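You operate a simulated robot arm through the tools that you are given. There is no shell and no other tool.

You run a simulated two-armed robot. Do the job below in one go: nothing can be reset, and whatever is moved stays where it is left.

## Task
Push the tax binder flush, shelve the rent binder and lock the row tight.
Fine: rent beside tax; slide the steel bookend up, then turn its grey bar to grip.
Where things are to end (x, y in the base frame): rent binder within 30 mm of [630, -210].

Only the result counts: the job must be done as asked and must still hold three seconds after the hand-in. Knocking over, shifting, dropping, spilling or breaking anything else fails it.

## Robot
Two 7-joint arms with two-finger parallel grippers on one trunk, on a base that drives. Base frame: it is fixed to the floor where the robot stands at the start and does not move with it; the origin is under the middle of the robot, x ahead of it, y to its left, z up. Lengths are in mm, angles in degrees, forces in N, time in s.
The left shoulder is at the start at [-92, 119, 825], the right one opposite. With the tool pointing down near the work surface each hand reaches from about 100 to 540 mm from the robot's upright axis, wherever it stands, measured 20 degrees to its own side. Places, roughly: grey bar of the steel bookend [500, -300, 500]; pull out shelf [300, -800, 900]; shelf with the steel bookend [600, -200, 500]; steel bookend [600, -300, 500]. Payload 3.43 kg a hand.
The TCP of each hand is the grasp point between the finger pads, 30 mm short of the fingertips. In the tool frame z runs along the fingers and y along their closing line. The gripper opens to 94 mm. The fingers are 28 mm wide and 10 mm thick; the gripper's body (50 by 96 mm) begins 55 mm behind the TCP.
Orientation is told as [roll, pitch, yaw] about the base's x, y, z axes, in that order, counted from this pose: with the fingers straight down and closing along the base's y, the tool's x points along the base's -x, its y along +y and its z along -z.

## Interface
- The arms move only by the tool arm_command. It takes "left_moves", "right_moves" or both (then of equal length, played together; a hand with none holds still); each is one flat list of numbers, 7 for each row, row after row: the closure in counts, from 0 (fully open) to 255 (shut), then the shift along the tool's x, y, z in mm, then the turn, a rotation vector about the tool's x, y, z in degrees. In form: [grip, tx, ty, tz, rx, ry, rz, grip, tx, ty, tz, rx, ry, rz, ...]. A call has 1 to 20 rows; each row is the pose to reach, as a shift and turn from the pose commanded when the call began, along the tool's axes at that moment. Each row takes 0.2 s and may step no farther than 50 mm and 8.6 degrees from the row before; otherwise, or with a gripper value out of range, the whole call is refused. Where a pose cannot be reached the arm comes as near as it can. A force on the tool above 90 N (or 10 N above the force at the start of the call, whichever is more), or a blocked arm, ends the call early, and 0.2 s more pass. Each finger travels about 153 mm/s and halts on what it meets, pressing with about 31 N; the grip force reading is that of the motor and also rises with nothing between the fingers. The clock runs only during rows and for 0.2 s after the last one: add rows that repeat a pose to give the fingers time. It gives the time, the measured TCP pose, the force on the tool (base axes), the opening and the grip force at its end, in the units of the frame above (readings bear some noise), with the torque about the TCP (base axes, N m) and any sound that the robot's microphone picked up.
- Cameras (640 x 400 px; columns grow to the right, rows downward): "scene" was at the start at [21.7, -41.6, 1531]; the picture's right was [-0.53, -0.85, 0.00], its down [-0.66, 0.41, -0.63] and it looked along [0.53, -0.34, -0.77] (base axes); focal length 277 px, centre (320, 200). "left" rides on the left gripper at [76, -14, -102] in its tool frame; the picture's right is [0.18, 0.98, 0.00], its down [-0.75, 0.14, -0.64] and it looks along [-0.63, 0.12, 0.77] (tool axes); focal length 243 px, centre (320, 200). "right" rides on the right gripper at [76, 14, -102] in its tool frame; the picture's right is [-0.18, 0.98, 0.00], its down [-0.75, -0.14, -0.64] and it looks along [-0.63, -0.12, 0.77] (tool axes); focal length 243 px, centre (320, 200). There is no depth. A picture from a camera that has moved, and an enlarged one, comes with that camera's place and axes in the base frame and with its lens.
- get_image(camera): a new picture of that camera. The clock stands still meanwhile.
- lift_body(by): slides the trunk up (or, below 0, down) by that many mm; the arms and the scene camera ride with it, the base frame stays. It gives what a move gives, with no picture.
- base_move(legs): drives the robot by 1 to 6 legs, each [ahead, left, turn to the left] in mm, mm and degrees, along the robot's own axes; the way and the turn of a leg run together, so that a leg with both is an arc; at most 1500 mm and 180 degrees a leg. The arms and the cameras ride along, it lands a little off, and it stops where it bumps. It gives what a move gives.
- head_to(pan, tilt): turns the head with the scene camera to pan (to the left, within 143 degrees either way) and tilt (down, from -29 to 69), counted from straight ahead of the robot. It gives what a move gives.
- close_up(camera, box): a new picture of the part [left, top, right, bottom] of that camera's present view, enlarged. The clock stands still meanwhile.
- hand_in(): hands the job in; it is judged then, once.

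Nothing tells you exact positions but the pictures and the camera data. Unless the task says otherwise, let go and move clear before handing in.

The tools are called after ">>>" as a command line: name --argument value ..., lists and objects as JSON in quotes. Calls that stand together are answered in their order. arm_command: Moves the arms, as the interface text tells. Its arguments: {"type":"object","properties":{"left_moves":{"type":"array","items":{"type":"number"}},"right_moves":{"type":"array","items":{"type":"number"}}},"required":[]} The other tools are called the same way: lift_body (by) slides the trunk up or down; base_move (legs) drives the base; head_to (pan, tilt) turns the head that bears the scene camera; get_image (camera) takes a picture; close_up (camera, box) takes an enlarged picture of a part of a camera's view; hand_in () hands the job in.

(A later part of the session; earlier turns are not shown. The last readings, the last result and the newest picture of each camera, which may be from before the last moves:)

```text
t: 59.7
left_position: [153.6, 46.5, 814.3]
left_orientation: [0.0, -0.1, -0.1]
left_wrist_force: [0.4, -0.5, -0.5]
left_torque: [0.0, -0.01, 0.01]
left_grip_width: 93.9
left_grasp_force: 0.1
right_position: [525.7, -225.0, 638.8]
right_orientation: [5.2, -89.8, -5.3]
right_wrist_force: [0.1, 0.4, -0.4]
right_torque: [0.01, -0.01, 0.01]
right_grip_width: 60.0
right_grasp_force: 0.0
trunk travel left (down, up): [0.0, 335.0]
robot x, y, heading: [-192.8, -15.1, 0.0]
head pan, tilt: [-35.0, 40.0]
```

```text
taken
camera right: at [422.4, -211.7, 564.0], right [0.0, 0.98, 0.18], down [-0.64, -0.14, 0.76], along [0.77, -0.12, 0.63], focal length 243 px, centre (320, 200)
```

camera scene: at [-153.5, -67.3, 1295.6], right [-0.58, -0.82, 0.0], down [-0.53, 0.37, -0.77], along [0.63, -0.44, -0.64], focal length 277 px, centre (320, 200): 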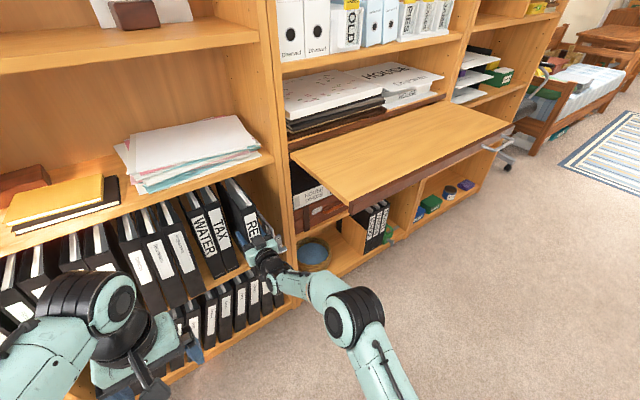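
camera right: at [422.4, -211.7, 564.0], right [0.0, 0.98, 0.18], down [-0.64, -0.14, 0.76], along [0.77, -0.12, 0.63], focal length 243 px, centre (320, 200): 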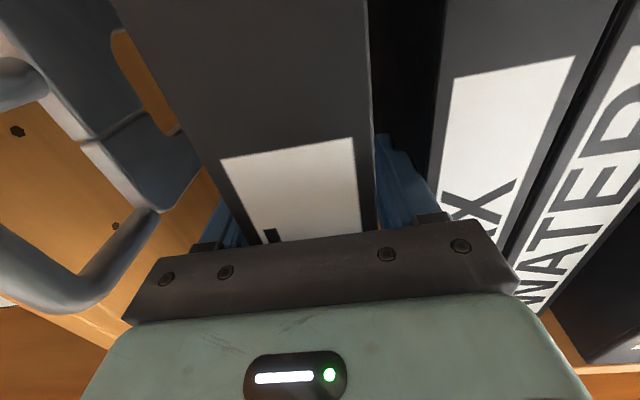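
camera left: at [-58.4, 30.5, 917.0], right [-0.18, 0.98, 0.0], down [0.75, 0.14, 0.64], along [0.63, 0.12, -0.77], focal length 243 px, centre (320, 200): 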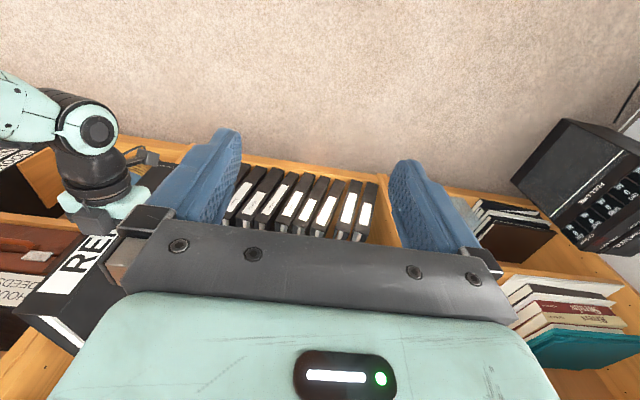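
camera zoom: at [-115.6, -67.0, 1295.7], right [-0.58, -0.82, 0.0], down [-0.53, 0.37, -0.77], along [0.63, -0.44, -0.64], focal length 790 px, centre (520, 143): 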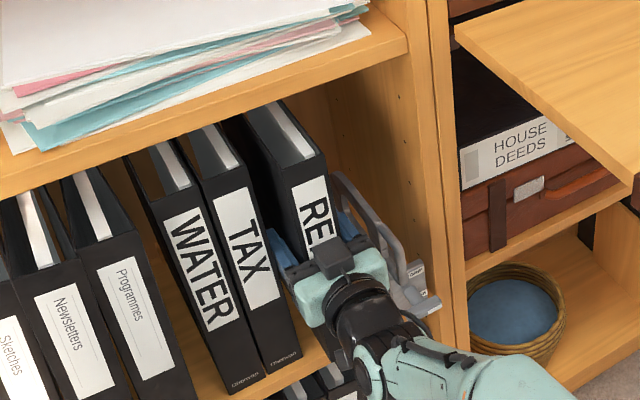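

Rent stands on its own. I'll back the hand straight out and close the fingers for the final push.

>>> arm_command --right_moves '[92, 0, 0, -15, 0, 0, 0, 92, 0, 0, -35, 0, 0, 0, 92, 0, 0, -55, 0, 0, 0, 92, 0, 0, -75, 0, 0, 0, 92, 0, 0, -95, 0, 0, 0, 92, 0, 0, -115, 0, 0, 0, 92, 0, 0, -125, 0, 0, 0, 255, 0, 0, -125, 0, 0, 0, 255, 0, 0, -125, 0, 0, 0]'

>>> close_up --camera "scene" --box '[170, 150, 330, 290]'

>>> get_image --camera "right"

```text
t: 61.7
left_position: [154.2, 45.3, 813.3]
left_orientation: [-0.1, 0.1, 0.0]
left_wrist_force: [-0.1, 0.5, -0.9]
left_torque: [0.04, 0.01, 0.02]
left_grip_width: 93.9
left_grasp_force: 0.0
right_position: [400.7, -226.7, 639.0]
right_orientation: [3.1, -89.8, -3.2]
right_wrist_force: [0.1, -0.1, 0.5]
right_torque: [-0.01, 0.01, 0.01]
right_grip_width: 0.0
right_grasp_force: 30.7
trunk travel left (down, up): [0.0, 335.0]
robot x, y, heading: [-192.9, -14.9, 0.0]
head pan, tilt: [-35.0, 40.0]
```

```text
2.86 times, centred on (250, 220) of scene
camera zoom: at [-115.6, -67.0, 1295.7], right [-0.58, -0.82, 0.0], down [-0.53, 0.37, -0.77], along [0.63, -0.44, -0.64], focal length 790 px, centre (520, 143)
```

zoom: 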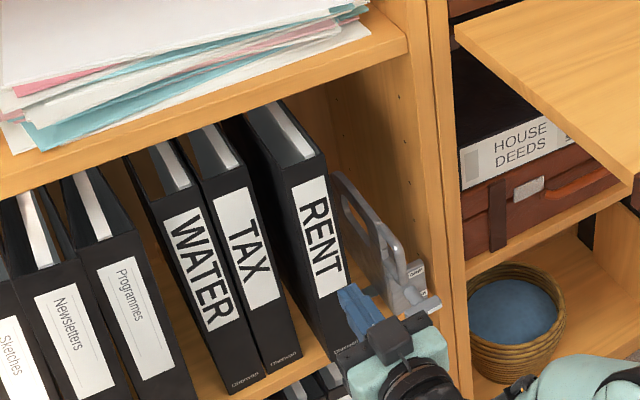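

```text
taken
camera right: at [296.7, -211.4, 564.2], right [0.0, 0.98, 0.18], down [-0.64, -0.14, 0.76], along [0.77, -0.12, 0.63], focal length 243 px, centre (320, 200)
```

right: 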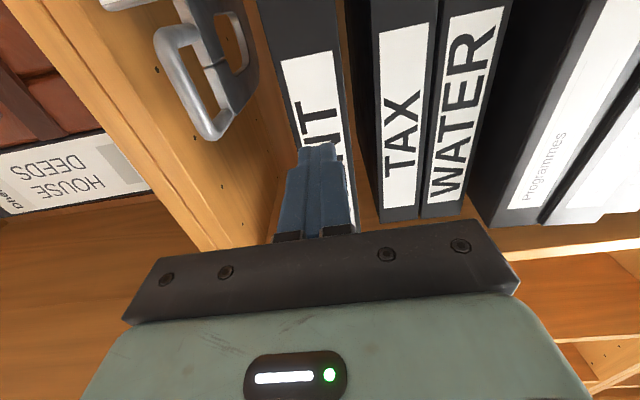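

Rent stands upright, about 25 mm proud. I'll lower the closed hand to z≈580 and push its spine gently to line up with tax.

>>> arm_command --right_moves '[255, 30, 0, 0, 0, 0, 0, 255, 60, 0, 0, 0, 0, 0, 255, 60, 1, 20, 0, 0, 0, 255, 60, 1, 40, 0, 0, 0, 255, 60, 1, 45, 0, 0, 0, 255, 60, 1, 50, 0, 0, 0, 255, 60, 1, 55, 0, 0, 0, 255, 60, 1, 60, 0, 0, 0, 255, 60, 1, 64, 0, 0, 0, 255, 60, 1, 68, 0, 0, 0, 255, 60, 1, 70, 0, 0, 0]'

>>> close_up --camera "scene" --box '[170, 150, 330, 290]'

>>> close_up --camera "scene" --box '[230, 240, 300, 290]'

```text
t: 64.1
left_position: [154.1, 45.8, 814.2]
left_orientation: [0.1, 0.1, 0.0]
left_wrist_force: [-0.4, -0.5, 0.4]
left_torque: [-0.01, 0.01, -0.03]
left_grip_width: 94.0
left_grasp_force: 0.0
right_position: [471.3, -225.6, 581.0]
right_orientation: [11.5, -90.0, -11.6]
right_wrist_force: [-3.8, -0.7, -0.6]
right_torque: [-0.02, -0.03, -0.02]
right_grip_width: 0.0
right_grasp_force: 31.3
trunk travel left (down, up): [0.0, 335.0]
robot x, y, heading: [-192.6, -14.1, -0.1]
head pan, tilt: [-35.0, 40.0]
```

```text
2.86 times, centred on (250, 220) of scene
camera zoom: at [-115.9, -67.0, 1295.8], right [-0.58, -0.82, 0.0], down [-0.53, 0.37, -0.77], along [0.63, -0.44, -0.64], focal length 790 px, centre (520, 143)
```

zoom: 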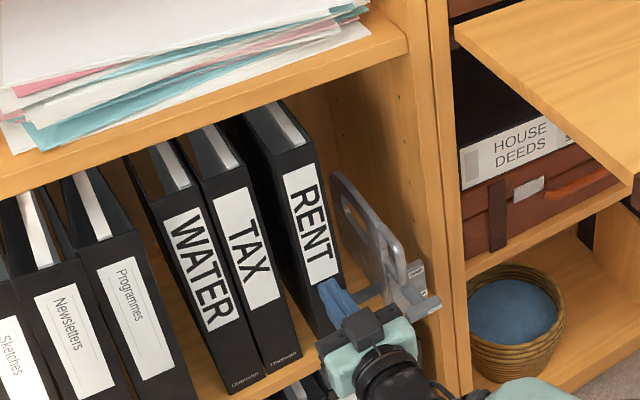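

```text
8.00 times, centred on (265, 265) of scene
camera zoom: at [-115.9, -67.0, 1295.8], right [-0.58, -0.82, 0.0], down [-0.53, 0.37, -0.77], along [0.63, -0.44, -0.64], focal length 2213 px, centre (760, -320)
```

zoom: 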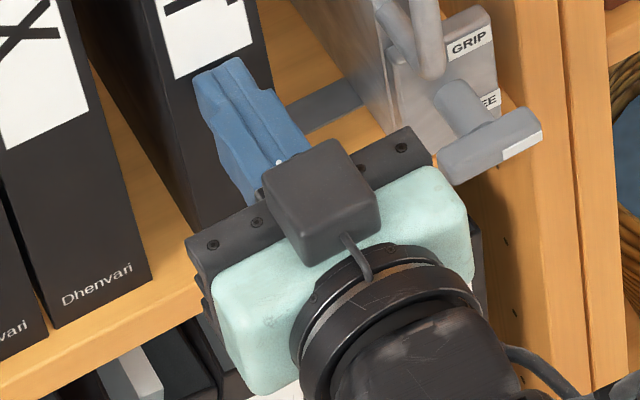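

Rent's spine is at ≈501. I'll push 4–5 mm more to match tax at 506.

>>> arm_command --right_moves '[255, 0, 0, 1, 0, 0, 0, 255, 0, 0, 2, 0, 0, 0, 255, 0, 0, 3, 0, 0, 0, 255, 0, 0, 4, 0, 0, 0, 255, 0, 0, 4.5, 0, 0, 0, 255, 0, 0, 4.5, 0, 0, 0]'

>>> arm_command --right_moves '[255, 0, 0, -20, 0, 0, 0, 255, 0, 0, -50, 0, 0, 0, 255, 0, 0, -90, 0, 0, 0, 255, 0, 0, -120, 0, 0, 0]'

>>> get_image --camera "scene"

>>> close_up --camera "scene" --box '[190, 180, 320, 290]'

>>> get_image --camera "right"

```text
t: 65.5
left_position: [154.4, 46.9, 813.8]
left_orientation: [0.1, -0.1, -0.2]
left_wrist_force: [-0.7, 0.1, -0.1]
left_torque: [-0.03, -0.01, 0.03]
left_grip_width: 94.0
left_grasp_force: 0.1
right_position: [475.3, -225.1, 578.5]
right_orientation: [6.1, -89.8, -6.1]
right_wrist_force: [-2.1, 0.3, 0.9]
right_torque: [-0.03, -0.06, 0.02]
right_grip_width: 0.0
right_grasp_force: 30.8
trunk travel left (down, up): [0.0, 335.0]
robot x, y, heading: [-189.0, -18.8, 0.0]
head pan, tilt: [-35.0, 40.0]
```

```text
t: 66.5
left_position: [154.5, 44.9, 814.3]
left_orientation: [-0.1, 0.0, -0.1]
left_wrist_force: [-0.4, -0.3, 0.1]
left_torque: [-0.01, 0.01, 0.02]
left_grip_width: 94.0
left_grasp_force: 0.0
right_position: [355.7, -224.8, 579.6]
right_orientation: [-10.6, -89.7, 10.4]
right_wrist_force: [0.1, -0.6, 0.2]
right_torque: [-0.02, -0.02, -0.01]
right_grip_width: 0.0
right_grasp_force: 30.8
trunk travel left (down, up): [0.0, 335.0]
robot x, y, heading: [-194.5, -18.4, -0.0]
head pan, tilt: [-35.0, 40.0]
```

```text
taken
camera scene: at [-115.7, -67.0, 1295.7], right [-0.58, -0.82, 0.0], down [-0.53, 0.37, -0.77], along [0.63, -0.44, -0.64], focal length 277 px, centre (320, 200)
```

scene: 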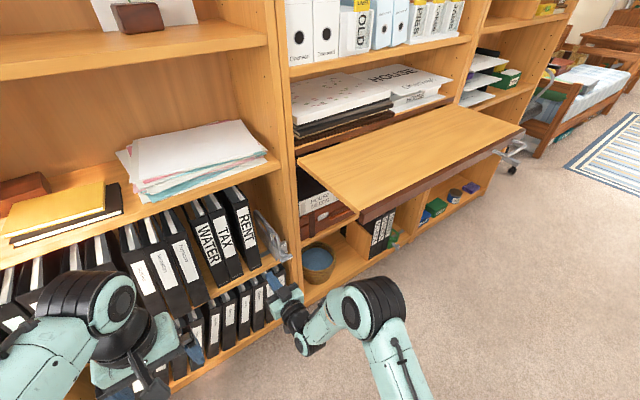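

```text
3.64 times, centred on (255, 235) of scene
camera zoom: at [-115.7, -67.0, 1295.7], right [-0.58, -0.82, 0.0], down [-0.53, 0.37, -0.77], along [0.63, -0.44, -0.64], focal length 1006 px, centre (556, 73)
```

zoom: 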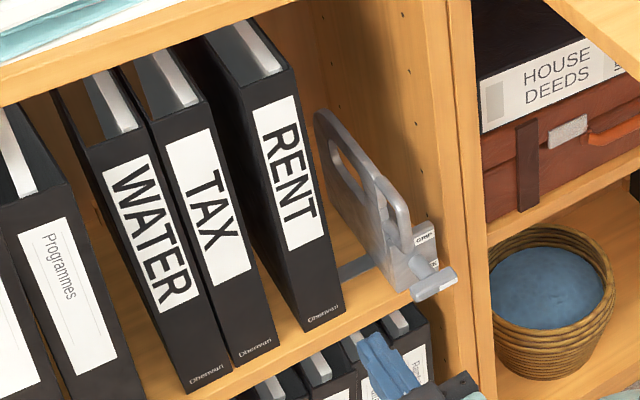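

```text
taken
camera right: at [252.2, -210.6, 504.4], right [0.0, 0.98, 0.18], down [-0.64, -0.14, 0.76], along [0.77, -0.12, 0.63], focal length 243 px, centre (320, 200)
```

right: 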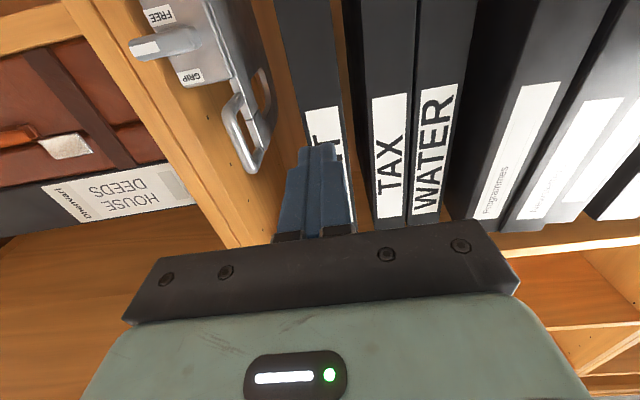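

All three spines look lined up. I'll zoom in on their bottom edges and also inspect the bookend from the right hand's camera.

>>> close_up --camera "scene" --box '[235, 250, 295, 300]'

>>> close_up --camera "right" --box '[110, 0, 340, 180]'

>>> close_up --camera "scene" --box '[350, 190, 410, 260]'

```text
8.00 times, centred on (265, 275) of scene
camera zoom: at [-115.7, -67.0, 1295.7], right [-0.58, -0.82, 0.0], down [-0.53, 0.37, -0.77], along [0.63, -0.44, -0.64], focal length 2213 px, centre (760, -400)
```

zoom: 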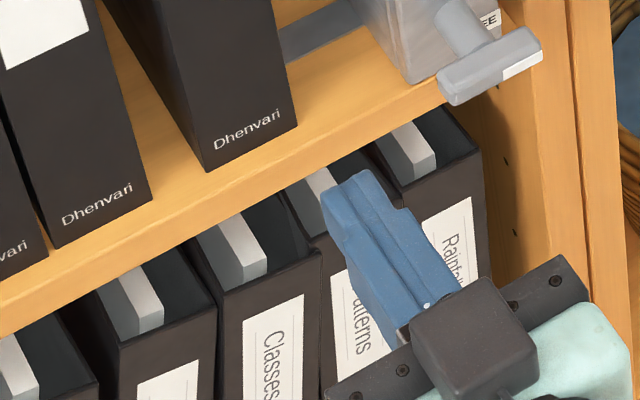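

```text
2.22 times, centred on (225, 90) of right
camera zoom: at [252.2, -210.6, 504.4], right [0.0, 0.98, 0.18], down [-0.64, -0.14, 0.76], along [0.77, -0.12, 0.63], focal length 539 px, centre (531, 444)
```

zoom: 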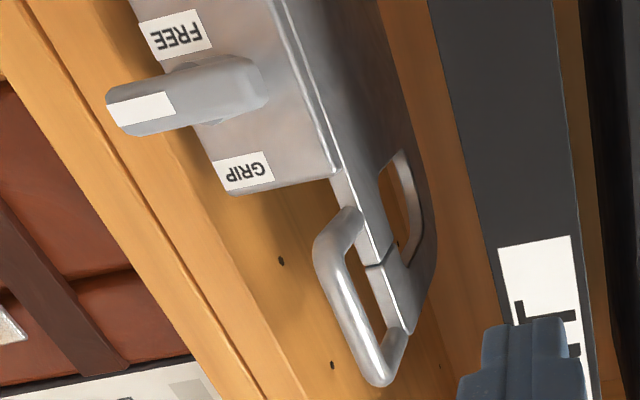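

```text
5.71 times, centred on (380, 225) of scene
camera zoom: at [-115.7, -67.0, 1295.7], right [-0.58, -0.82, 0.0], down [-0.53, 0.37, -0.77], along [0.63, -0.44, -0.64], focal length 1581 px, centre (-23, 57)
```

zoom: 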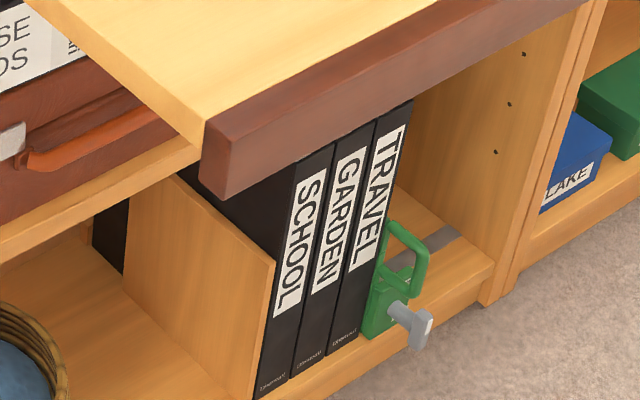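

The neighbouring shelf shows a finished example: its green bookend has the bar upright, so GRIP means bar turned from horizontal to vertical. Let me zoom in on that example and on the rent/tax edges.

>>> close_up --camera "scene" --box '[380, 222, 404, 248]'

>>> close_up --camera "scene" --box '[190, 225, 270, 305]'

>>> close_up --camera "scene" --box '[255, 205, 300, 265]'

```text
15.38 times, centred on (392, 235) of scene
camera zoom: at [-115.7, -67.0, 1295.7], right [-0.58, -0.82, 0.0], down [-0.53, 0.37, -0.77], along [0.63, -0.44, -0.64], focal length 4256 px, centre (-788, -338)
```

zoom: 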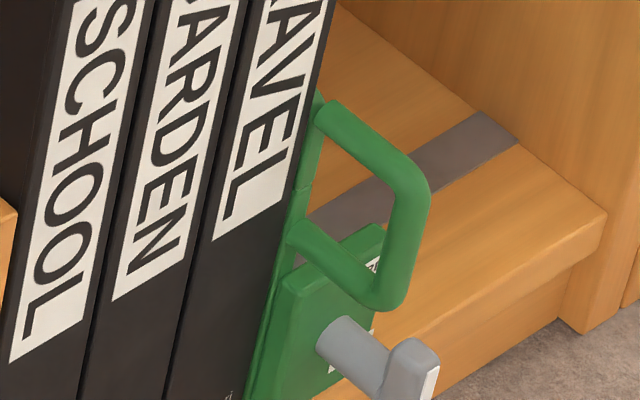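

```text
5.00 times, centred on (230, 265) of scene
camera zoom: at [-115.7, -67.0, 1295.7], right [-0.58, -0.82, 0.0], down [-0.53, 0.37, -0.77], along [0.63, -0.44, -0.64], focal length 1383 px, centre (770, -125)
```

zoom: 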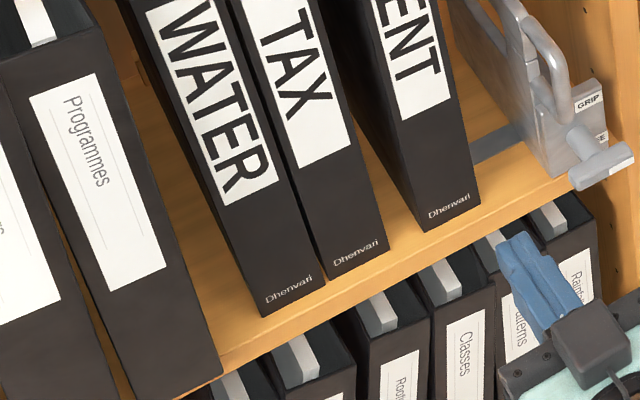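

```text
6.67 times, centred on (278, 235) of scene
camera zoom: at [-115.7, -67.0, 1295.7], right [-0.58, -0.82, 0.0], down [-0.53, 0.37, -0.77], along [0.63, -0.44, -0.64], focal length 1844 px, centre (603, -33)
```

zoom: 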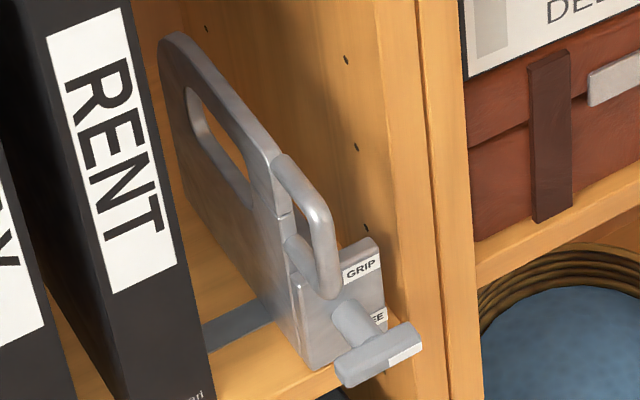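

Rent, tax and water spines now all sit at x≈503–507, and the shelf front is at x≈486. Next I'll move the right hand in front of the bookend's handle (tube ≈ (460,-305,595)) with a narrow opening.

>>> arm_command --right_moves '[146, -5, -27, 0, 0, 0, 0, 146, -11, -54, 0, 0, 0, 0, 146, -17, -80, 0, 0, 0, 0, 146, -17, -80, 20, 0, 0, 0, 146, -17, -80, 40, 0, 0, 0]'

>>> get_image --camera "right"

>>> get_image --camera "scene"

>>> close_up --camera "scene" --box '[235, 195, 315, 295]'

```text
t: 67.7
left_position: [153.7, 44.3, 813.8]
left_orientation: [0.0, -0.1, -0.1]
left_wrist_force: [-0.3, -0.4, 0.3]
left_torque: [0.01, 0.03, -0.01]
left_grip_width: 93.7
left_grasp_force: 0.0
right_position: [394.6, -304.8, 596.5]
right_orientation: [1.1, -89.8, -1.1]
right_wrist_force: [0.5, 0.6, -0.3]
right_torque: [0.03, -0.01, 0.02]
right_grip_width: 40.0
right_grasp_force: 0.1
trunk travel left (down, up): [0.0, 335.0]
robot x, y, heading: [-192.5, -14.4, 0.0]
head pan, tilt: [-35.0, 40.0]
```

```text
taken
camera right: at [291.7, -290.6, 521.3], right [0.0, 0.98, 0.18], down [-0.64, -0.14, 0.76], along [0.77, -0.12, 0.63], focal length 243 px, centre (320, 200)
```

right: 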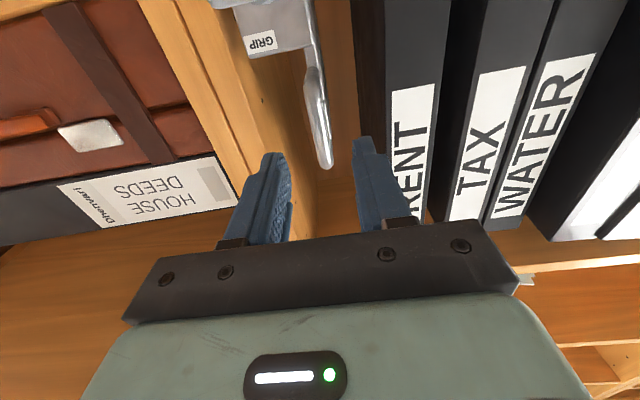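

```text
taken
camera scene: at [-115.5, -67.0, 1295.7], right [-0.58, -0.82, 0.0], down [-0.53, 0.37, -0.77], along [0.63, -0.44, -0.64], focal length 277 px, centre (320, 200)
```

scene: 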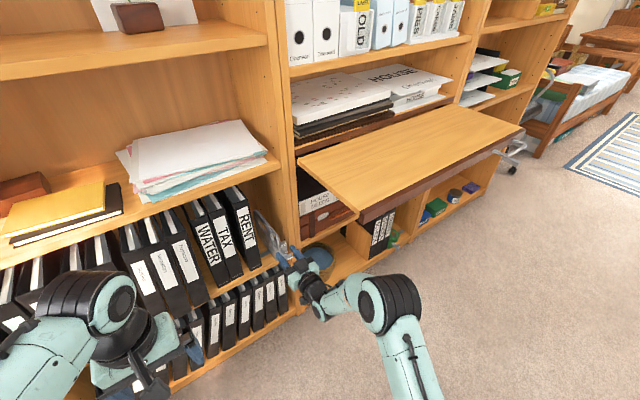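

```text
4.00 times, centred on (275, 245) of scene
camera zoom: at [-115.5, -67.0, 1295.7], right [-0.58, -0.82, 0.0], down [-0.53, 0.37, -0.77], along [0.63, -0.44, -0.64], focal length 1107 px, centre (500, 20)
```

zoom: 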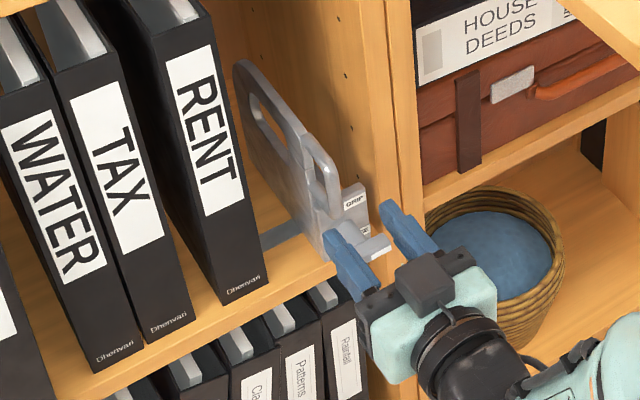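

The handle is centred between the fingers. I'll advance 62 mm and close on the tube.

>>> arm_command --right_moves '[146, 0, 0, 15, 0, 0, 0, 146, 0, 0, 30, 0, 0, 0, 146, 0, 0, 45, 0, 0, 0, 146, 0, 0, 55, 0, 0, 0, 146, 0, 0, 62, 0, 0, 0]'

>>> get_image --camera "right"

>>> close_up --camera "scene" --box '[235, 195, 315, 295]'

```text
t: 68.9
left_position: [154.8, 44.7, 813.9]
left_orientation: [0.0, -0.1, -0.1]
left_wrist_force: [-0.1, 0.9, -0.1]
left_torque: [-0.01, 0.01, -0.04]
left_grip_width: 94.1
left_grasp_force: 0.0
right_position: [456.3, -303.4, 597.8]
right_orientation: [6.0, -89.9, -6.2]
right_wrist_force: [0.5, 0.2, 0.4]
right_torque: [-0.03, -0.02, 0.03]
right_grip_width: 40.2
right_grasp_force: 0.0
trunk travel left (down, up): [0.0, 335.0]
robot x, y, heading: [-193.0, -18.7, 0.2]
head pan, tilt: [-35.0, 40.0]
```

```text
taken
camera right: at [353.3, -289.9, 521.7], right [0.0, 0.98, 0.18], down [-0.64, -0.14, 0.76], along [0.77, -0.12, 0.63], focal length 243 px, centre (320, 200)
```

right: 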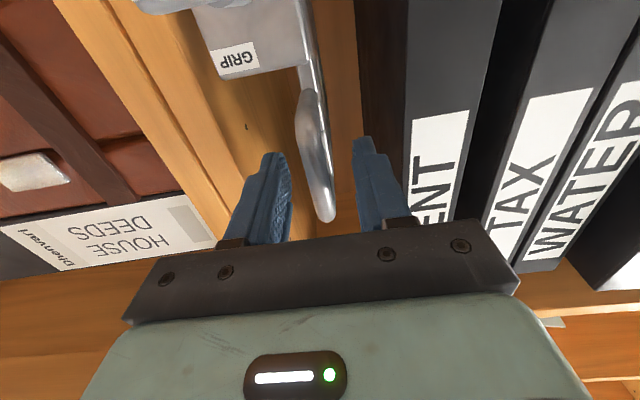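

```text
4.00 times, centred on (275, 245) of scene
camera zoom: at [-115.6, -67.0, 1295.7], right [-0.58, -0.82, 0.0], down [-0.53, 0.37, -0.77], along [0.63, -0.44, -0.64], focal length 1107 px, centre (500, 20)
```

zoom: 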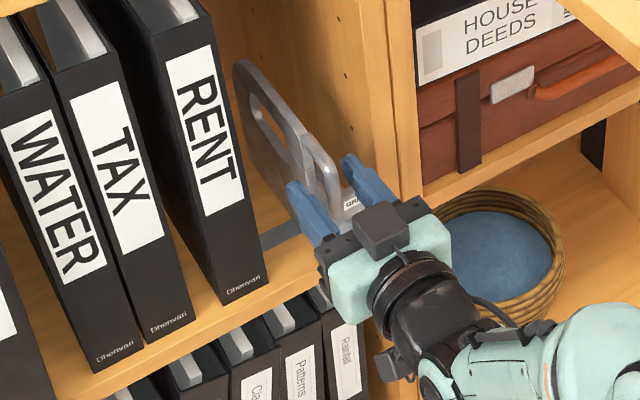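

The fingers straddle the handle tube. Closing now.

>>> arm_command --right_moves '[200, 0, 0, 0, 0, 0, 0, 255, 0, 0, 0, 0, 0, 0, 255, 0, 0, 0, 0, 0, 0, 255, 0, 0, 0, 0, 0, 0]'

>>> arm_command --right_moves '[255, 0, 4, 0, 0, 0, 0, 255, 0, 8, 0, 0, 0, 0, 255, 0, 12, 0, 0, 0, 0, 255, 0, 16, 0, 0, 0, 0, 255, 0, 20, 0, 0, 0, 0, 255, 0, 20, 0, 0, 0, 0]'

>>> close_up --camera "scene" --box '[235, 195, 315, 295]'

>>> get_image --camera "right"

```text
t: 69.9
left_position: [153.3, 44.7, 814.3]
left_orientation: [0.0, -0.1, -0.1]
left_wrist_force: [-0.4, 0.1, 0.7]
left_torque: [-0.02, 0.03, 0.03]
left_grip_width: 94.2
left_grasp_force: 0.0
right_position: [455.0, -304.7, 596.4]
right_orientation: [-2.8, -89.7, 2.8]
right_wrist_force: [-19.3, 2.0, 0.6]
right_torque: [-0.14, 0.28, 0.08]
right_grip_width: 11.8
right_grasp_force: 44.9
trunk travel left (down, up): [0.0, 335.0]
robot x, y, heading: [-190.3, -13.4, -0.2]
head pan, tilt: [-35.0, 40.0]
```

```text
t: 71.3
left_position: [152.8, 45.9, 815.0]
left_orientation: [0.1, -0.2, -0.1]
left_wrist_force: [0.9, -0.1, 0.1]
left_torque: [-0.03, -0.02, -0.01]
left_grip_width: 94.0
left_grasp_force: 0.0
right_position: [454.8, -284.7, 596.1]
right_orientation: [5.7, -89.7, -6.0]
right_wrist_force: [-37.5, -2.1, -0.6]
right_torque: [-0.18, 0.15, -0.04]
right_grip_width: 11.8
right_grasp_force: 45.5
trunk travel left (down, up): [0.0, 335.0]
robot x, y, heading: [-187.4, -16.7, -0.3]
head pan, tilt: [-35.0, 40.0]
```

```text
4.00 times, centred on (275, 245) of scene
camera zoom: at [-118.5, -67.2, 1295.9], right [-0.58, -0.82, 0.0], down [-0.52, 0.37, -0.77], along [0.63, -0.44, -0.64], focal length 1107 px, centre (500, 20)
```

zoom: 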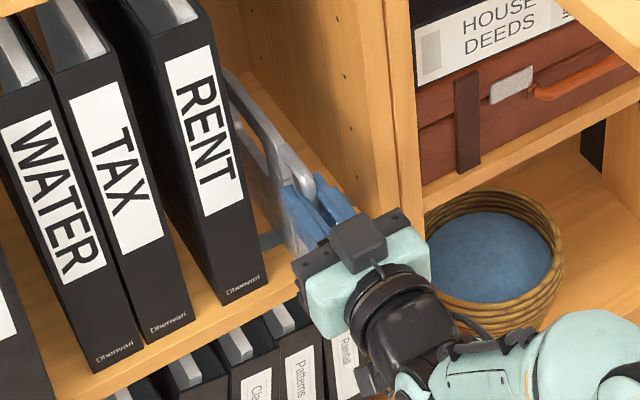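

```text
taken
camera right: at [351.8, -270.5, 521.5], right [0.0, 0.98, 0.18], down [-0.64, -0.14, 0.76], along [0.77, -0.12, 0.63], focal length 243 px, centre (320, 200)
```

right: 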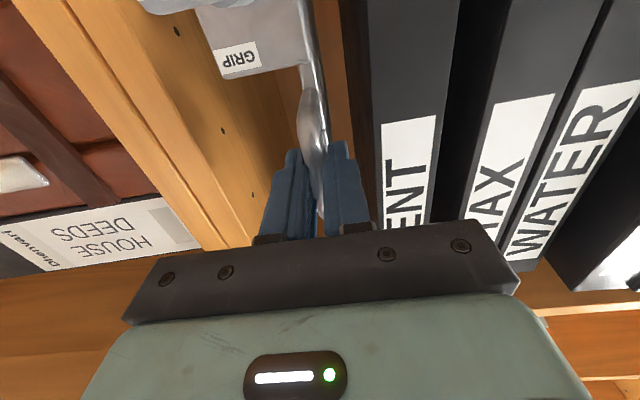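

The bookend slides with the hand, though there's a ~37 N push along x. I'll relax x by ~2 mm while holding and check the force.

>>> arm_command --right_moves '[255, 0, 0, -1, 0, 0, 0, 255, 0, 0, -2, 0, 0, 0, 255, 0, 0, -2, 0, 0, 0]'

>>> close_up --camera "right" --box '[220, 0, 440, 240]'

```text
t: 72.1
left_position: [154.8, 46.0, 813.3]
left_orientation: [0.0, -0.1, -0.1]
left_wrist_force: [-0.2, -0.7, -0.2]
left_torque: [0.0, 0.03, 0.02]
left_grip_width: 94.1
left_grasp_force: 0.1
right_position: [454.4, -283.8, 595.9]
right_orientation: [12.6, -89.7, -12.7]
right_wrist_force: [-14.2, -1.1, -1.9]
right_torque: [-0.11, 0.96, 0.03]
right_grip_width: 11.6
right_grasp_force: 44.5
trunk travel left (down, up): [0.0, 335.0]
robot x, y, heading: [-187.3, -19.6, -0.1]
head pan, tilt: [-35.0, 40.0]
```

```text
1.67 times, centred on (330, 120) of right
camera zoom: at [351.8, -269.7, 521.5], right [0.0, 0.98, 0.18], down [-0.64, -0.14, 0.76], along [0.77, -0.12, 0.63], focal length 404 px, centre (303, 333)
```

zoom: 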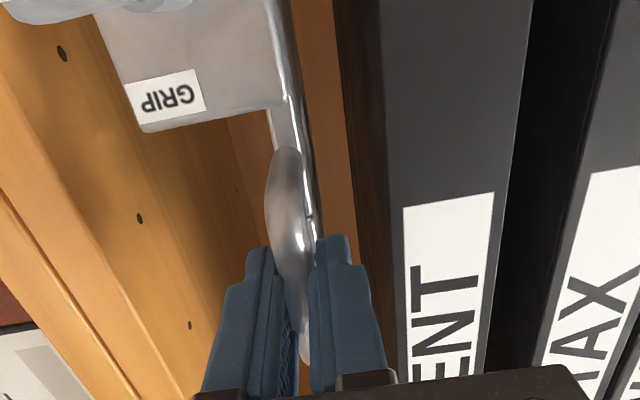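

Good, force has dropped. I'll continue sliding left ~28 mm, close to the rent binder, then go in small steps.

>>> arm_command --right_moves '[255, 0, 4, -0.5, 0, 0, 0, 255, 0, 8, -0.5, 0, 0, 0, 255, 0, 12, -0.5, 0, 0, 0, 255, 0, 16, -0.5, 0, 0, 0, 255, 0, 20, -0.5, 0, 0, 0, 255, 0, 24, -0.5, 0, 0, 0, 255, 0, 28, -0.5, 0, 0, 0, 255, 0, 28, -0.5, 0, 0, 0]'

>>> close_up --camera "scene" --box '[225, 195, 305, 295]'

>>> close_up --camera "right" --box '[220, 0, 440, 240]'

```text
t: 73.9
left_position: [155.8, 45.7, 814.5]
left_orientation: [0.0, 0.0, 0.0]
left_wrist_force: [0.2, -0.3, 0.9]
left_torque: [-0.01, 0.02, 0.0]
left_grip_width: 94.4
left_grasp_force: 0.1
right_position: [454.9, -256.3, 596.7]
right_orientation: [13.5, -89.9, -13.6]
right_wrist_force: [5.1, -0.6, 1.1]
right_torque: [-0.09, 0.52, -0.02]
right_grip_width: 11.6
right_grasp_force: 44.9
trunk travel left (down, up): [0.0, 335.0]
robot x, y, heading: [-193.1, -16.7, 0.0]
head pan, tilt: [-35.0, 40.0]
```

```text
4.00 times, centred on (265, 245) of scene
camera zoom: at [-115.2, -67.1, 1295.7], right [-0.58, -0.82, 0.0], down [-0.53, 0.37, -0.77], along [0.63, -0.44, -0.64], focal length 1107 px, centre (540, 20)
```

zoom: 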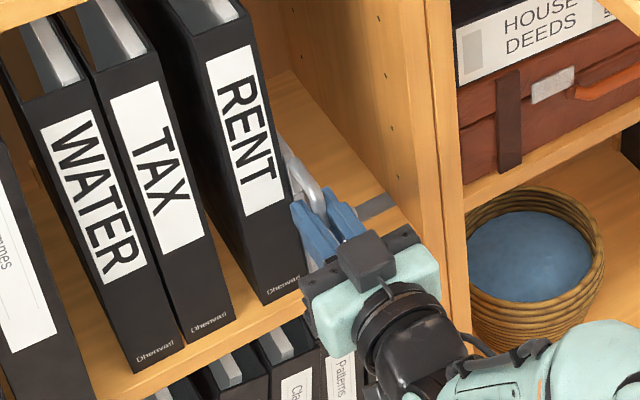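

```text
1.67 times, centred on (330, 120) of right
camera zoom: at [351.8, -242.3, 521.4], right [0.0, 0.98, 0.18], down [-0.64, -0.14, 0.76], along [0.77, -0.12, 0.63], focal length 404 px, centre (303, 333)
```

zoom: 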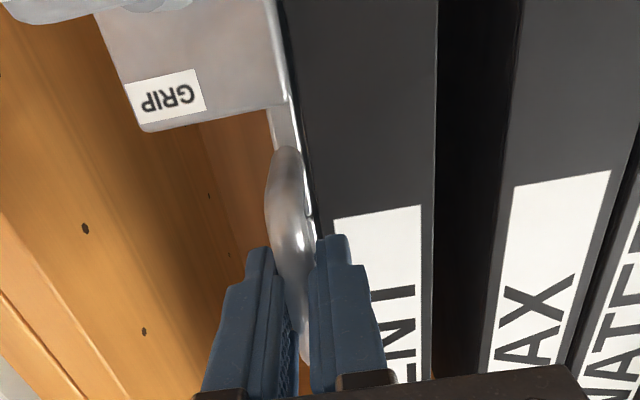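

The plate is nearly touching rent. Continuing in small steps and watching the y-force.

>>> arm_command --right_moves '[255, 0, 2, 0, 0, 0, 0, 255, 0, 4, 0, 0, 0, 0, 255, 0, 6, 0, 0, 0, 0, 255, 0, 8, 0, 0, 0, 0, 255, 0, 10, 0, 0, 0, 0]'

>>> close_up --camera "scene" --box '[225, 195, 305, 295]'

>>> close_up --camera "right" --box '[220, 0, 440, 240]'

```text
t: 75.1
left_position: [155.6, 45.8, 814.4]
left_orientation: [0.0, 0.0, -0.1]
left_wrist_force: [0.0, 0.2, 0.4]
left_torque: [0.01, -0.01, -0.01]
left_grip_width: 94.4
left_grasp_force: 0.1
right_position: [455.7, -246.5, 596.9]
right_orientation: [3.6, -89.8, -3.8]
right_wrist_force: [8.7, -3.9, -0.5]
right_torque: [-0.13, -0.58, -0.01]
right_grip_width: 11.7
right_grasp_force: 44.6
trunk travel left (down, up): [0.0, 335.0]
robot x, y, heading: [-190.2, -18.1, -0.1]
head pan, tilt: [-35.0, 40.0]
```

```text
4.00 times, centred on (265, 245) of scene
camera zoom: at [-115.0, -67.3, 1295.7], right [-0.58, -0.82, 0.0], down [-0.53, 0.37, -0.77], along [0.63, -0.44, -0.64], focal length 1107 px, centre (540, 20)
```

zoom: 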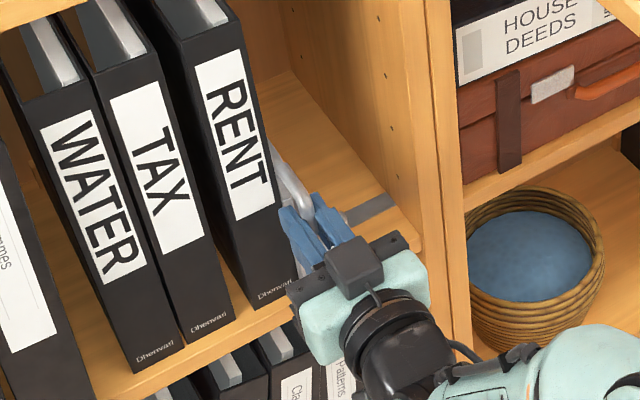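

```text
1.67 times, centred on (330, 120) of right
camera zoom: at [351.6, -232.3, 521.4], right [0.0, 0.98, 0.18], down [-0.64, -0.14, 0.76], along [0.77, -0.12, 0.63], focal length 404 px, centre (303, 333)
```

zoom: 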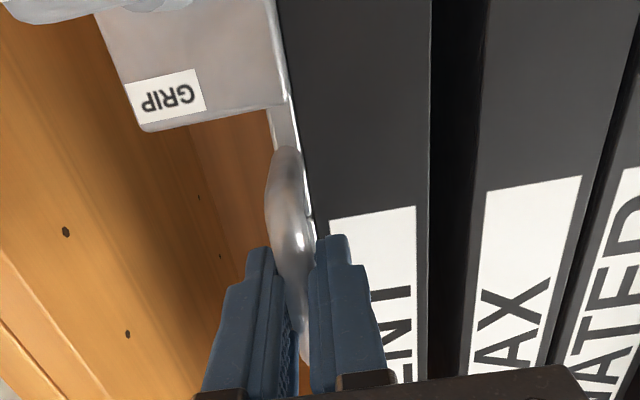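

Rent is now sliding with the bookend (≈4 N). Continuing toward tax.

>>> arm_command --right_moves '[255, 0, 2, 0, 0, 0, 0, 255, 0, 4, 0, 0, 0, 0, 255, 0, 6, 0, 0, 0, 0, 255, 0, 8, 0, 0, 0, 0, 255, 0, 10, 0, 0, 0, 0, 255, 0, 10, 0, 0, 0, 0]'

>>> close_up --camera "scene" --box '[225, 195, 305, 295]'

>>> close_up --camera "right" --box '[220, 0, 440, 240]'

```text
t: 76.5
left_position: [154.4, 44.4, 814.3]
left_orientation: [0.0, 0.1, 0.0]
left_wrist_force: [-0.2, 0.4, 0.5]
left_torque: [0.0, 0.01, 0.03]
left_grip_width: 94.1
left_grasp_force: 0.1
right_position: [454.6, -236.4, 597.6]
right_orientation: [6.7, -89.9, -6.7]
right_wrist_force: [8.6, -4.5, 6.2]
right_torque: [0.08, 0.54, -0.01]
right_grip_width: 11.7
right_grasp_force: 44.4
trunk travel left (down, up): [0.0, 335.0]
robot x, y, heading: [-194.9, -14.9, 0.1]
head pan, tilt: [-35.0, 40.0]
```

```text
4.00 times, centred on (265, 245) of scene
camera zoom: at [-115.5, -67.2, 1295.7], right [-0.58, -0.82, 0.0], down [-0.53, 0.37, -0.77], along [0.63, -0.44, -0.64], focal length 1107 px, centre (540, 20)
```

zoom: 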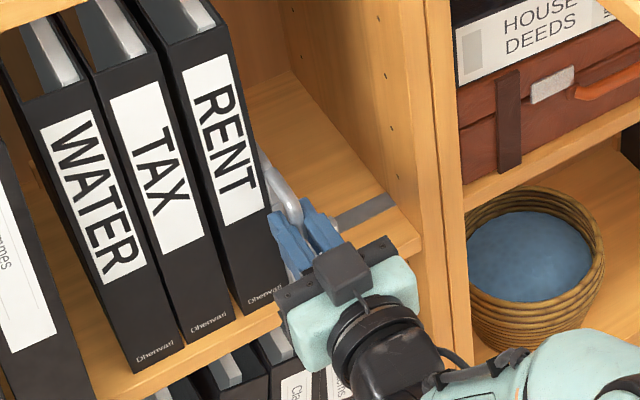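

```text
1.67 times, centred on (330, 120) of right
camera zoom: at [351.6, -222.7, 521.4], right [0.0, 0.98, 0.18], down [-0.64, -0.14, 0.76], along [0.77, -0.12, 0.63], focal length 404 px, centre (303, 333)
```

zoom: 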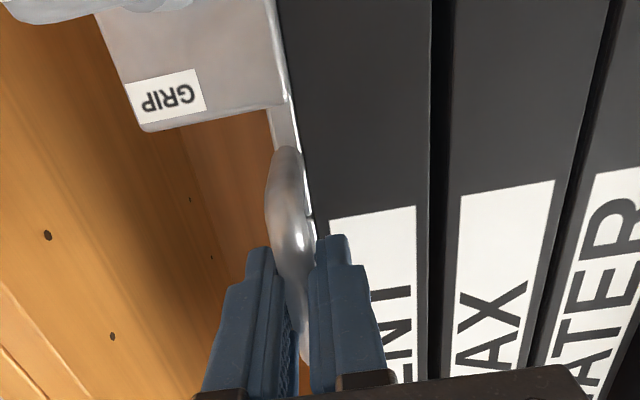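

About 4–5 mm of gap is left between rent and tax. I'll close it in 1 mm steps.

>>> arm_command --right_moves '[255, 0, 1, 0, 0, 0, 0, 255, 0, 2, 0, 0, 0, 0, 255, 0, 3, 0, 0, 0, 0, 255, 0, 4, 0, 0, 0, 0, 255, 0, 4, 0, 0, 0, 0]'

>>> close_up --camera "scene" --box '[225, 195, 305, 295]'

>>> close_up --camera "right" --box '[260, 0, 480, 240]'

```text
t: 77.7
left_position: [154.7, 44.9, 813.8]
left_orientation: [0.0, 0.0, -0.1]
left_wrist_force: [-0.4, 0.4, 0.0]
left_torque: [0.0, 0.02, 0.0]
left_grip_width: 93.9
left_grasp_force: 0.1
right_position: [454.7, -235.0, 596.5]
right_orientation: [-14.6, -89.9, 14.2]
right_wrist_force: [12.2, -17.0, 8.7]
right_torque: [-0.09, 0.41, -0.1]
right_grip_width: 11.8
right_grasp_force: 44.7
trunk travel left (down, up): [0.0, 335.0]
robot x, y, heading: [-192.2, -19.3, -0.3]
head pan, tilt: [-35.0, 40.0]
```

```text
4.00 times, centred on (265, 245) of scene
camera zoom: at [-115.4, -68.2, 1295.7], right [-0.58, -0.82, 0.0], down [-0.53, 0.37, -0.77], along [0.63, -0.44, -0.64], focal length 1107 px, centre (540, 20)
```

zoom: 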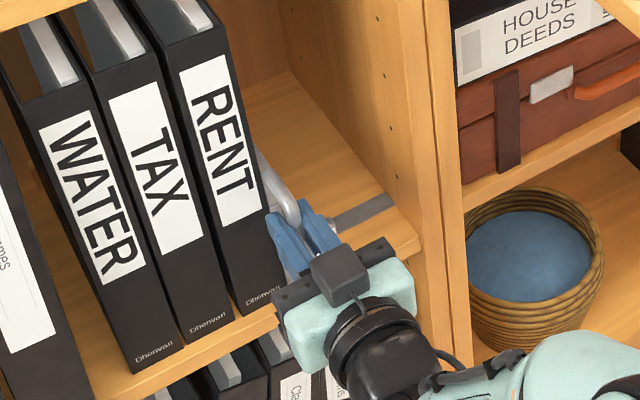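

```text
1.67 times, centred on (370, 120) of right
camera zoom: at [351.6, -221.1, 521.3], right [0.01, 0.98, 0.18], down [-0.64, -0.14, 0.75], along [0.77, -0.12, 0.63], focal length 404 px, centre (237, 333)
```

zoom: 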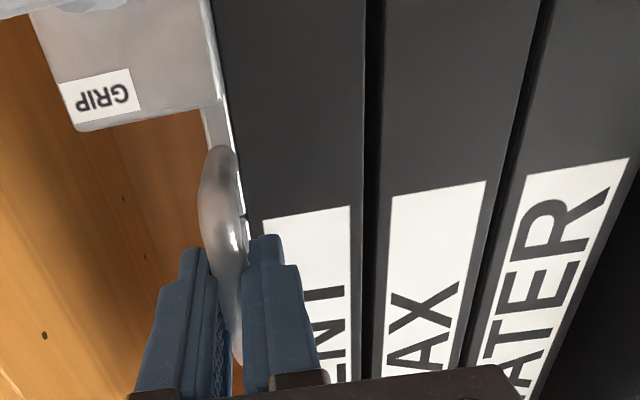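

The y-force jumped to 17 N with the hand stalled: bookend, rent, tax and water are all in contact. I'll release the handle and back straight out.

>>> arm_command --right_moves '[200, 0, 0, 0, 0, 0, 0, 146, 0, 0, 0, 0, 0, 0, 146, 0, 0, 0, 0, 0, 0, 146, 0, 0, -20, 0, 0, 0, 146, 0, 0, -45, 0, 0, 0, 146, 0, 0, -70, 0, 0, 0, 146, 0, 0, -95, 0, 0, 0]'

>>> get_image --camera "right"

>>> close_up --camera "scene" --box '[215, 195, 305, 295]'

>>> close_up --camera "scene" --box '[384, 230, 414, 256]'

```text
t: 79.3
left_position: [153.8, 44.7, 814.1]
left_orientation: [0.1, -0.1, -0.1]
left_wrist_force: [0.1, -0.4, 0.8]
left_torque: [0.01, -0.01, 0.02]
left_grip_width: 94.0
left_grasp_force: 0.0
right_position: [358.4, -233.4, 597.2]
right_orientation: [-1.0, -89.8, 1.0]
right_wrist_force: [0.0, 0.6, -0.5]
right_torque: [0.03, 0.0, -0.02]
right_grip_width: 40.4
right_grasp_force: 0.1
trunk travel left (down, up): [0.0, 335.0]
robot x, y, heading: [-192.4, -20.0, 0.4]
head pan, tilt: [-35.0, 40.0]
```

```text
taken
camera right: at [255.7, -218.5, 522.1], right [0.0, 0.98, 0.18], down [-0.64, -0.14, 0.76], along [0.77, -0.12, 0.63], focal length 243 px, centre (320, 200)
```

right: 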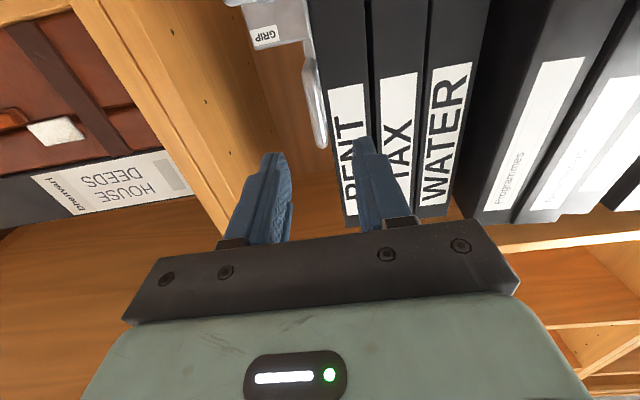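

```text
4.00 times, centred on (260, 245) of scene
camera zoom: at [-115.7, -67.0, 1295.7], right [-0.58, -0.82, 0.0], down [-0.53, 0.37, -0.77], along [0.63, -0.44, -0.64], focal length 1107 px, centre (560, 20)
```

zoom: 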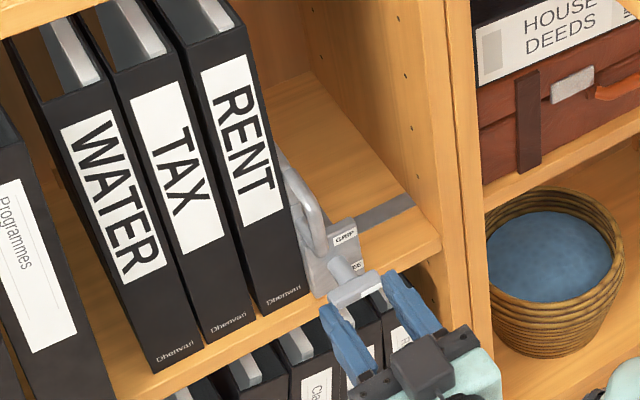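

```text
15.38 times, centred on (399, 243) of scene
camera zoom: at [-115.7, -67.0, 1295.7], right [-0.58, -0.82, 0.0], down [-0.53, 0.37, -0.77], along [0.63, -0.44, -0.64], focal length 4256 px, centre (-895, -462)
```

zoom: 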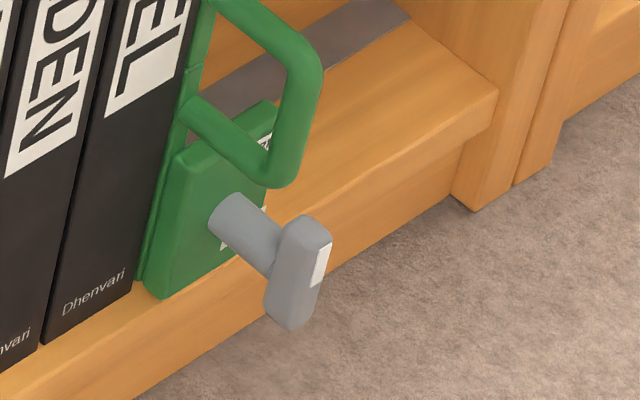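

The row is closed up: water, tax, rent and the bookend are together, and the green example shows the GRIP position is bar upright with its white mark at the top. Next I'll back off a little and roll the right hand 90° so its fingers can straddle the bar from above and below.

>>> arm_command --right_moves '[110, 0, 0, -10, 0, 0, 0, 110, 5, -2, -20, 0, 0, 8, 110, 10, -4, -20, 0, 0, 16, 110, 15, -6, -20, 0, 0, 24, 110, 20, -8, -20, 0, 0, 32, 110, 25, -10, -20, 0, 0, 40, 110, 30, -12, -20, 0, 0, 48, 110, 35, -14, -20, 0, 0, 56, 110, 40, -16, -20, 0, 0, 64, 110, 45, -18, -20, 0, 0, 72, 110, 50, -20, -20, 0, 0, 80, 110, 57, -20, -20, 0, 0, 88, 110, 57, -20, -20, 0, 0, 90]'

>>> get_image --camera "right"

>>> get_image --camera "scene"

>>> close_up --camera "scene" --box '[215, 195, 305, 295]'

```text
t: 82.1
left_position: [154.0, 46.4, 813.6]
left_orientation: [-0.2, 0.0, -0.1]
left_wrist_force: [-0.7, 0.3, 0.1]
left_torque: [0.0, -0.02, -0.01]
left_grip_width: 94.0
left_grasp_force: 0.1
right_position: [339.3, -253.7, 539.8]
right_orientation: [89.9, 0.1, -90.2]
right_wrist_force: [0.6, -0.9, 1.1]
right_torque: [0.03, 0.02, -0.03]
right_grip_width: 53.2
right_grasp_force: 0.1
trunk travel left (down, up): [0.0, 335.0]
robot x, y, heading: [-189.2, -14.7, -0.1]
head pan, tilt: [-35.0, 40.0]
```

```text
taken
camera right: at [236.7, -176.0, 555.1], right [0.0, -0.19, 0.98], down [-0.64, -0.75, -0.14], along [0.77, -0.63, -0.12], focal length 243 px, centre (320, 200)
```

right: 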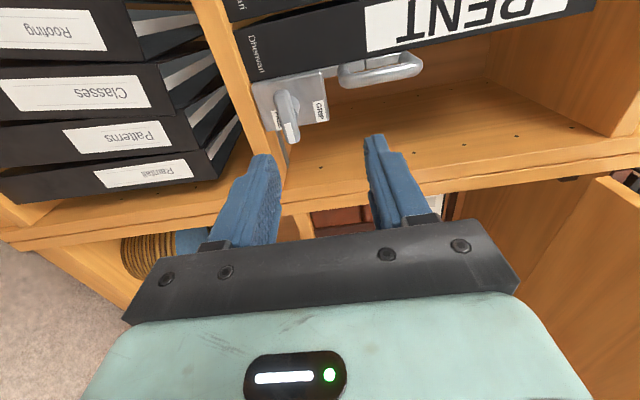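

```text
taken
camera scene: at [-115.6, -67.0, 1295.7], right [-0.58, -0.82, 0.0], down [-0.53, 0.37, -0.77], along [0.63, -0.44, -0.64], focal length 277 px, centre (320, 200)
```

scene: 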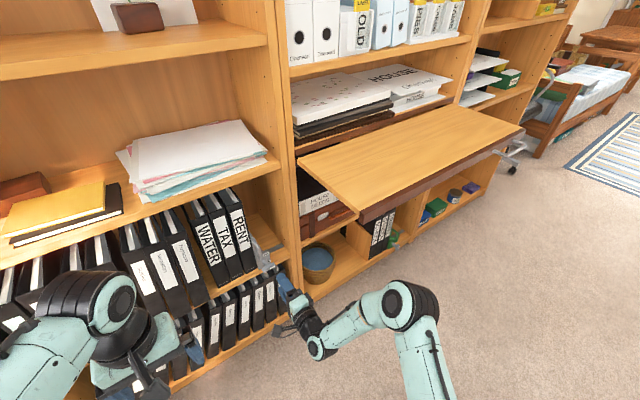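

```text
4.00 times, centred on (260, 245) of scene
camera zoom: at [-115.6, -67.0, 1295.7], right [-0.58, -0.82, 0.0], down [-0.53, 0.37, -0.77], along [0.63, -0.44, -0.64], focal length 1107 px, centre (560, 20)
```

zoom: 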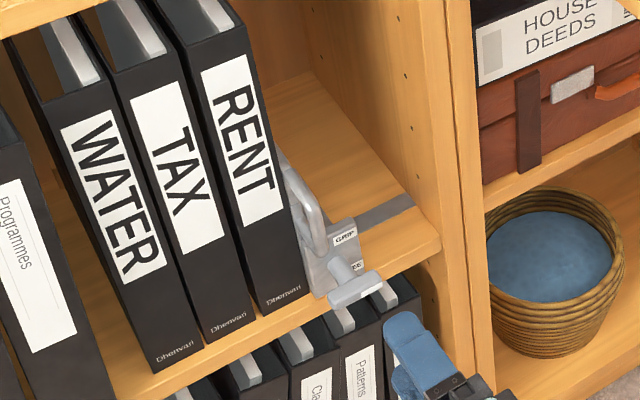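

The roll worked. I'll zoom with the right camera to pin down the bar before approaching.

>>> close_up --camera "right" --box '[220, 30, 440, 180]'

>>> close_up --camera "scene" --box '[284, 240, 324, 280]'

>>> close_up --camera "scene" --box '[260, 235, 305, 275]'

```text
2.67 times, centred on (330, 105) of right
camera zoom: at [236.7, -176.0, 555.1], right [0.0, -0.19, 0.98], down [-0.64, -0.75, -0.14], along [0.77, -0.63, -0.12], focal length 647 px, centre (293, 453)
```

zoom: 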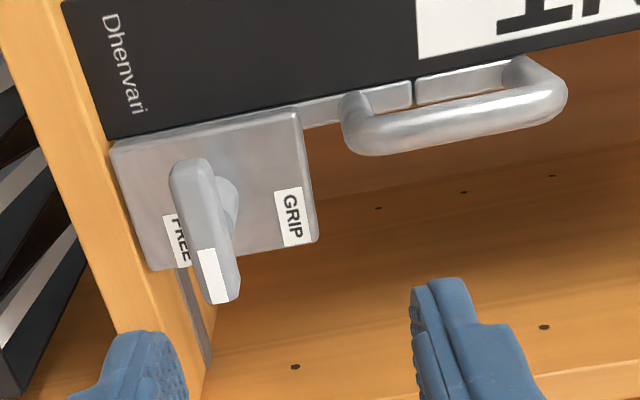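

```text
10.00 times, centred on (304, 260) of scene
camera zoom: at [-115.6, -67.0, 1295.7], right [-0.58, -0.82, 0.0], down [-0.53, 0.37, -0.77], along [0.63, -0.44, -0.64], focal length 2766 px, centre (480, -400)
```

zoom: 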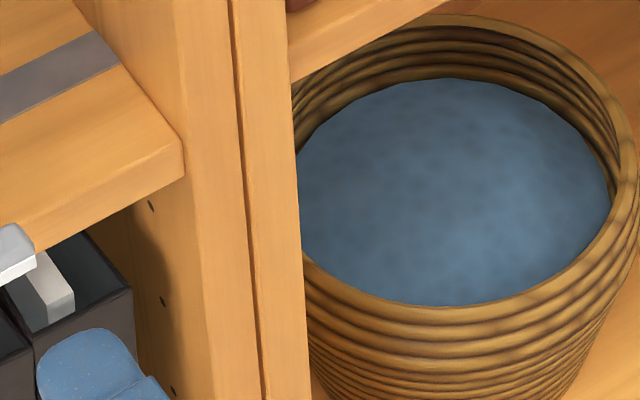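

```text
10.00 times, centred on (282, 255) of scene
camera zoom: at [-115.6, -67.0, 1295.7], right [-0.58, -0.82, 0.0], down [-0.53, 0.37, -0.77], along [0.63, -0.44, -0.64], focal length 2766 px, centre (695, -350)
```

zoom: 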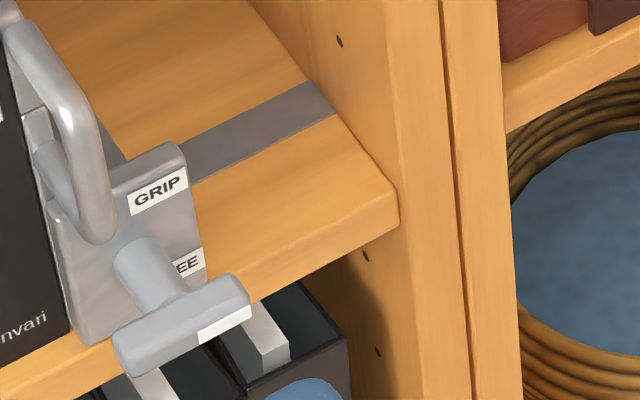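

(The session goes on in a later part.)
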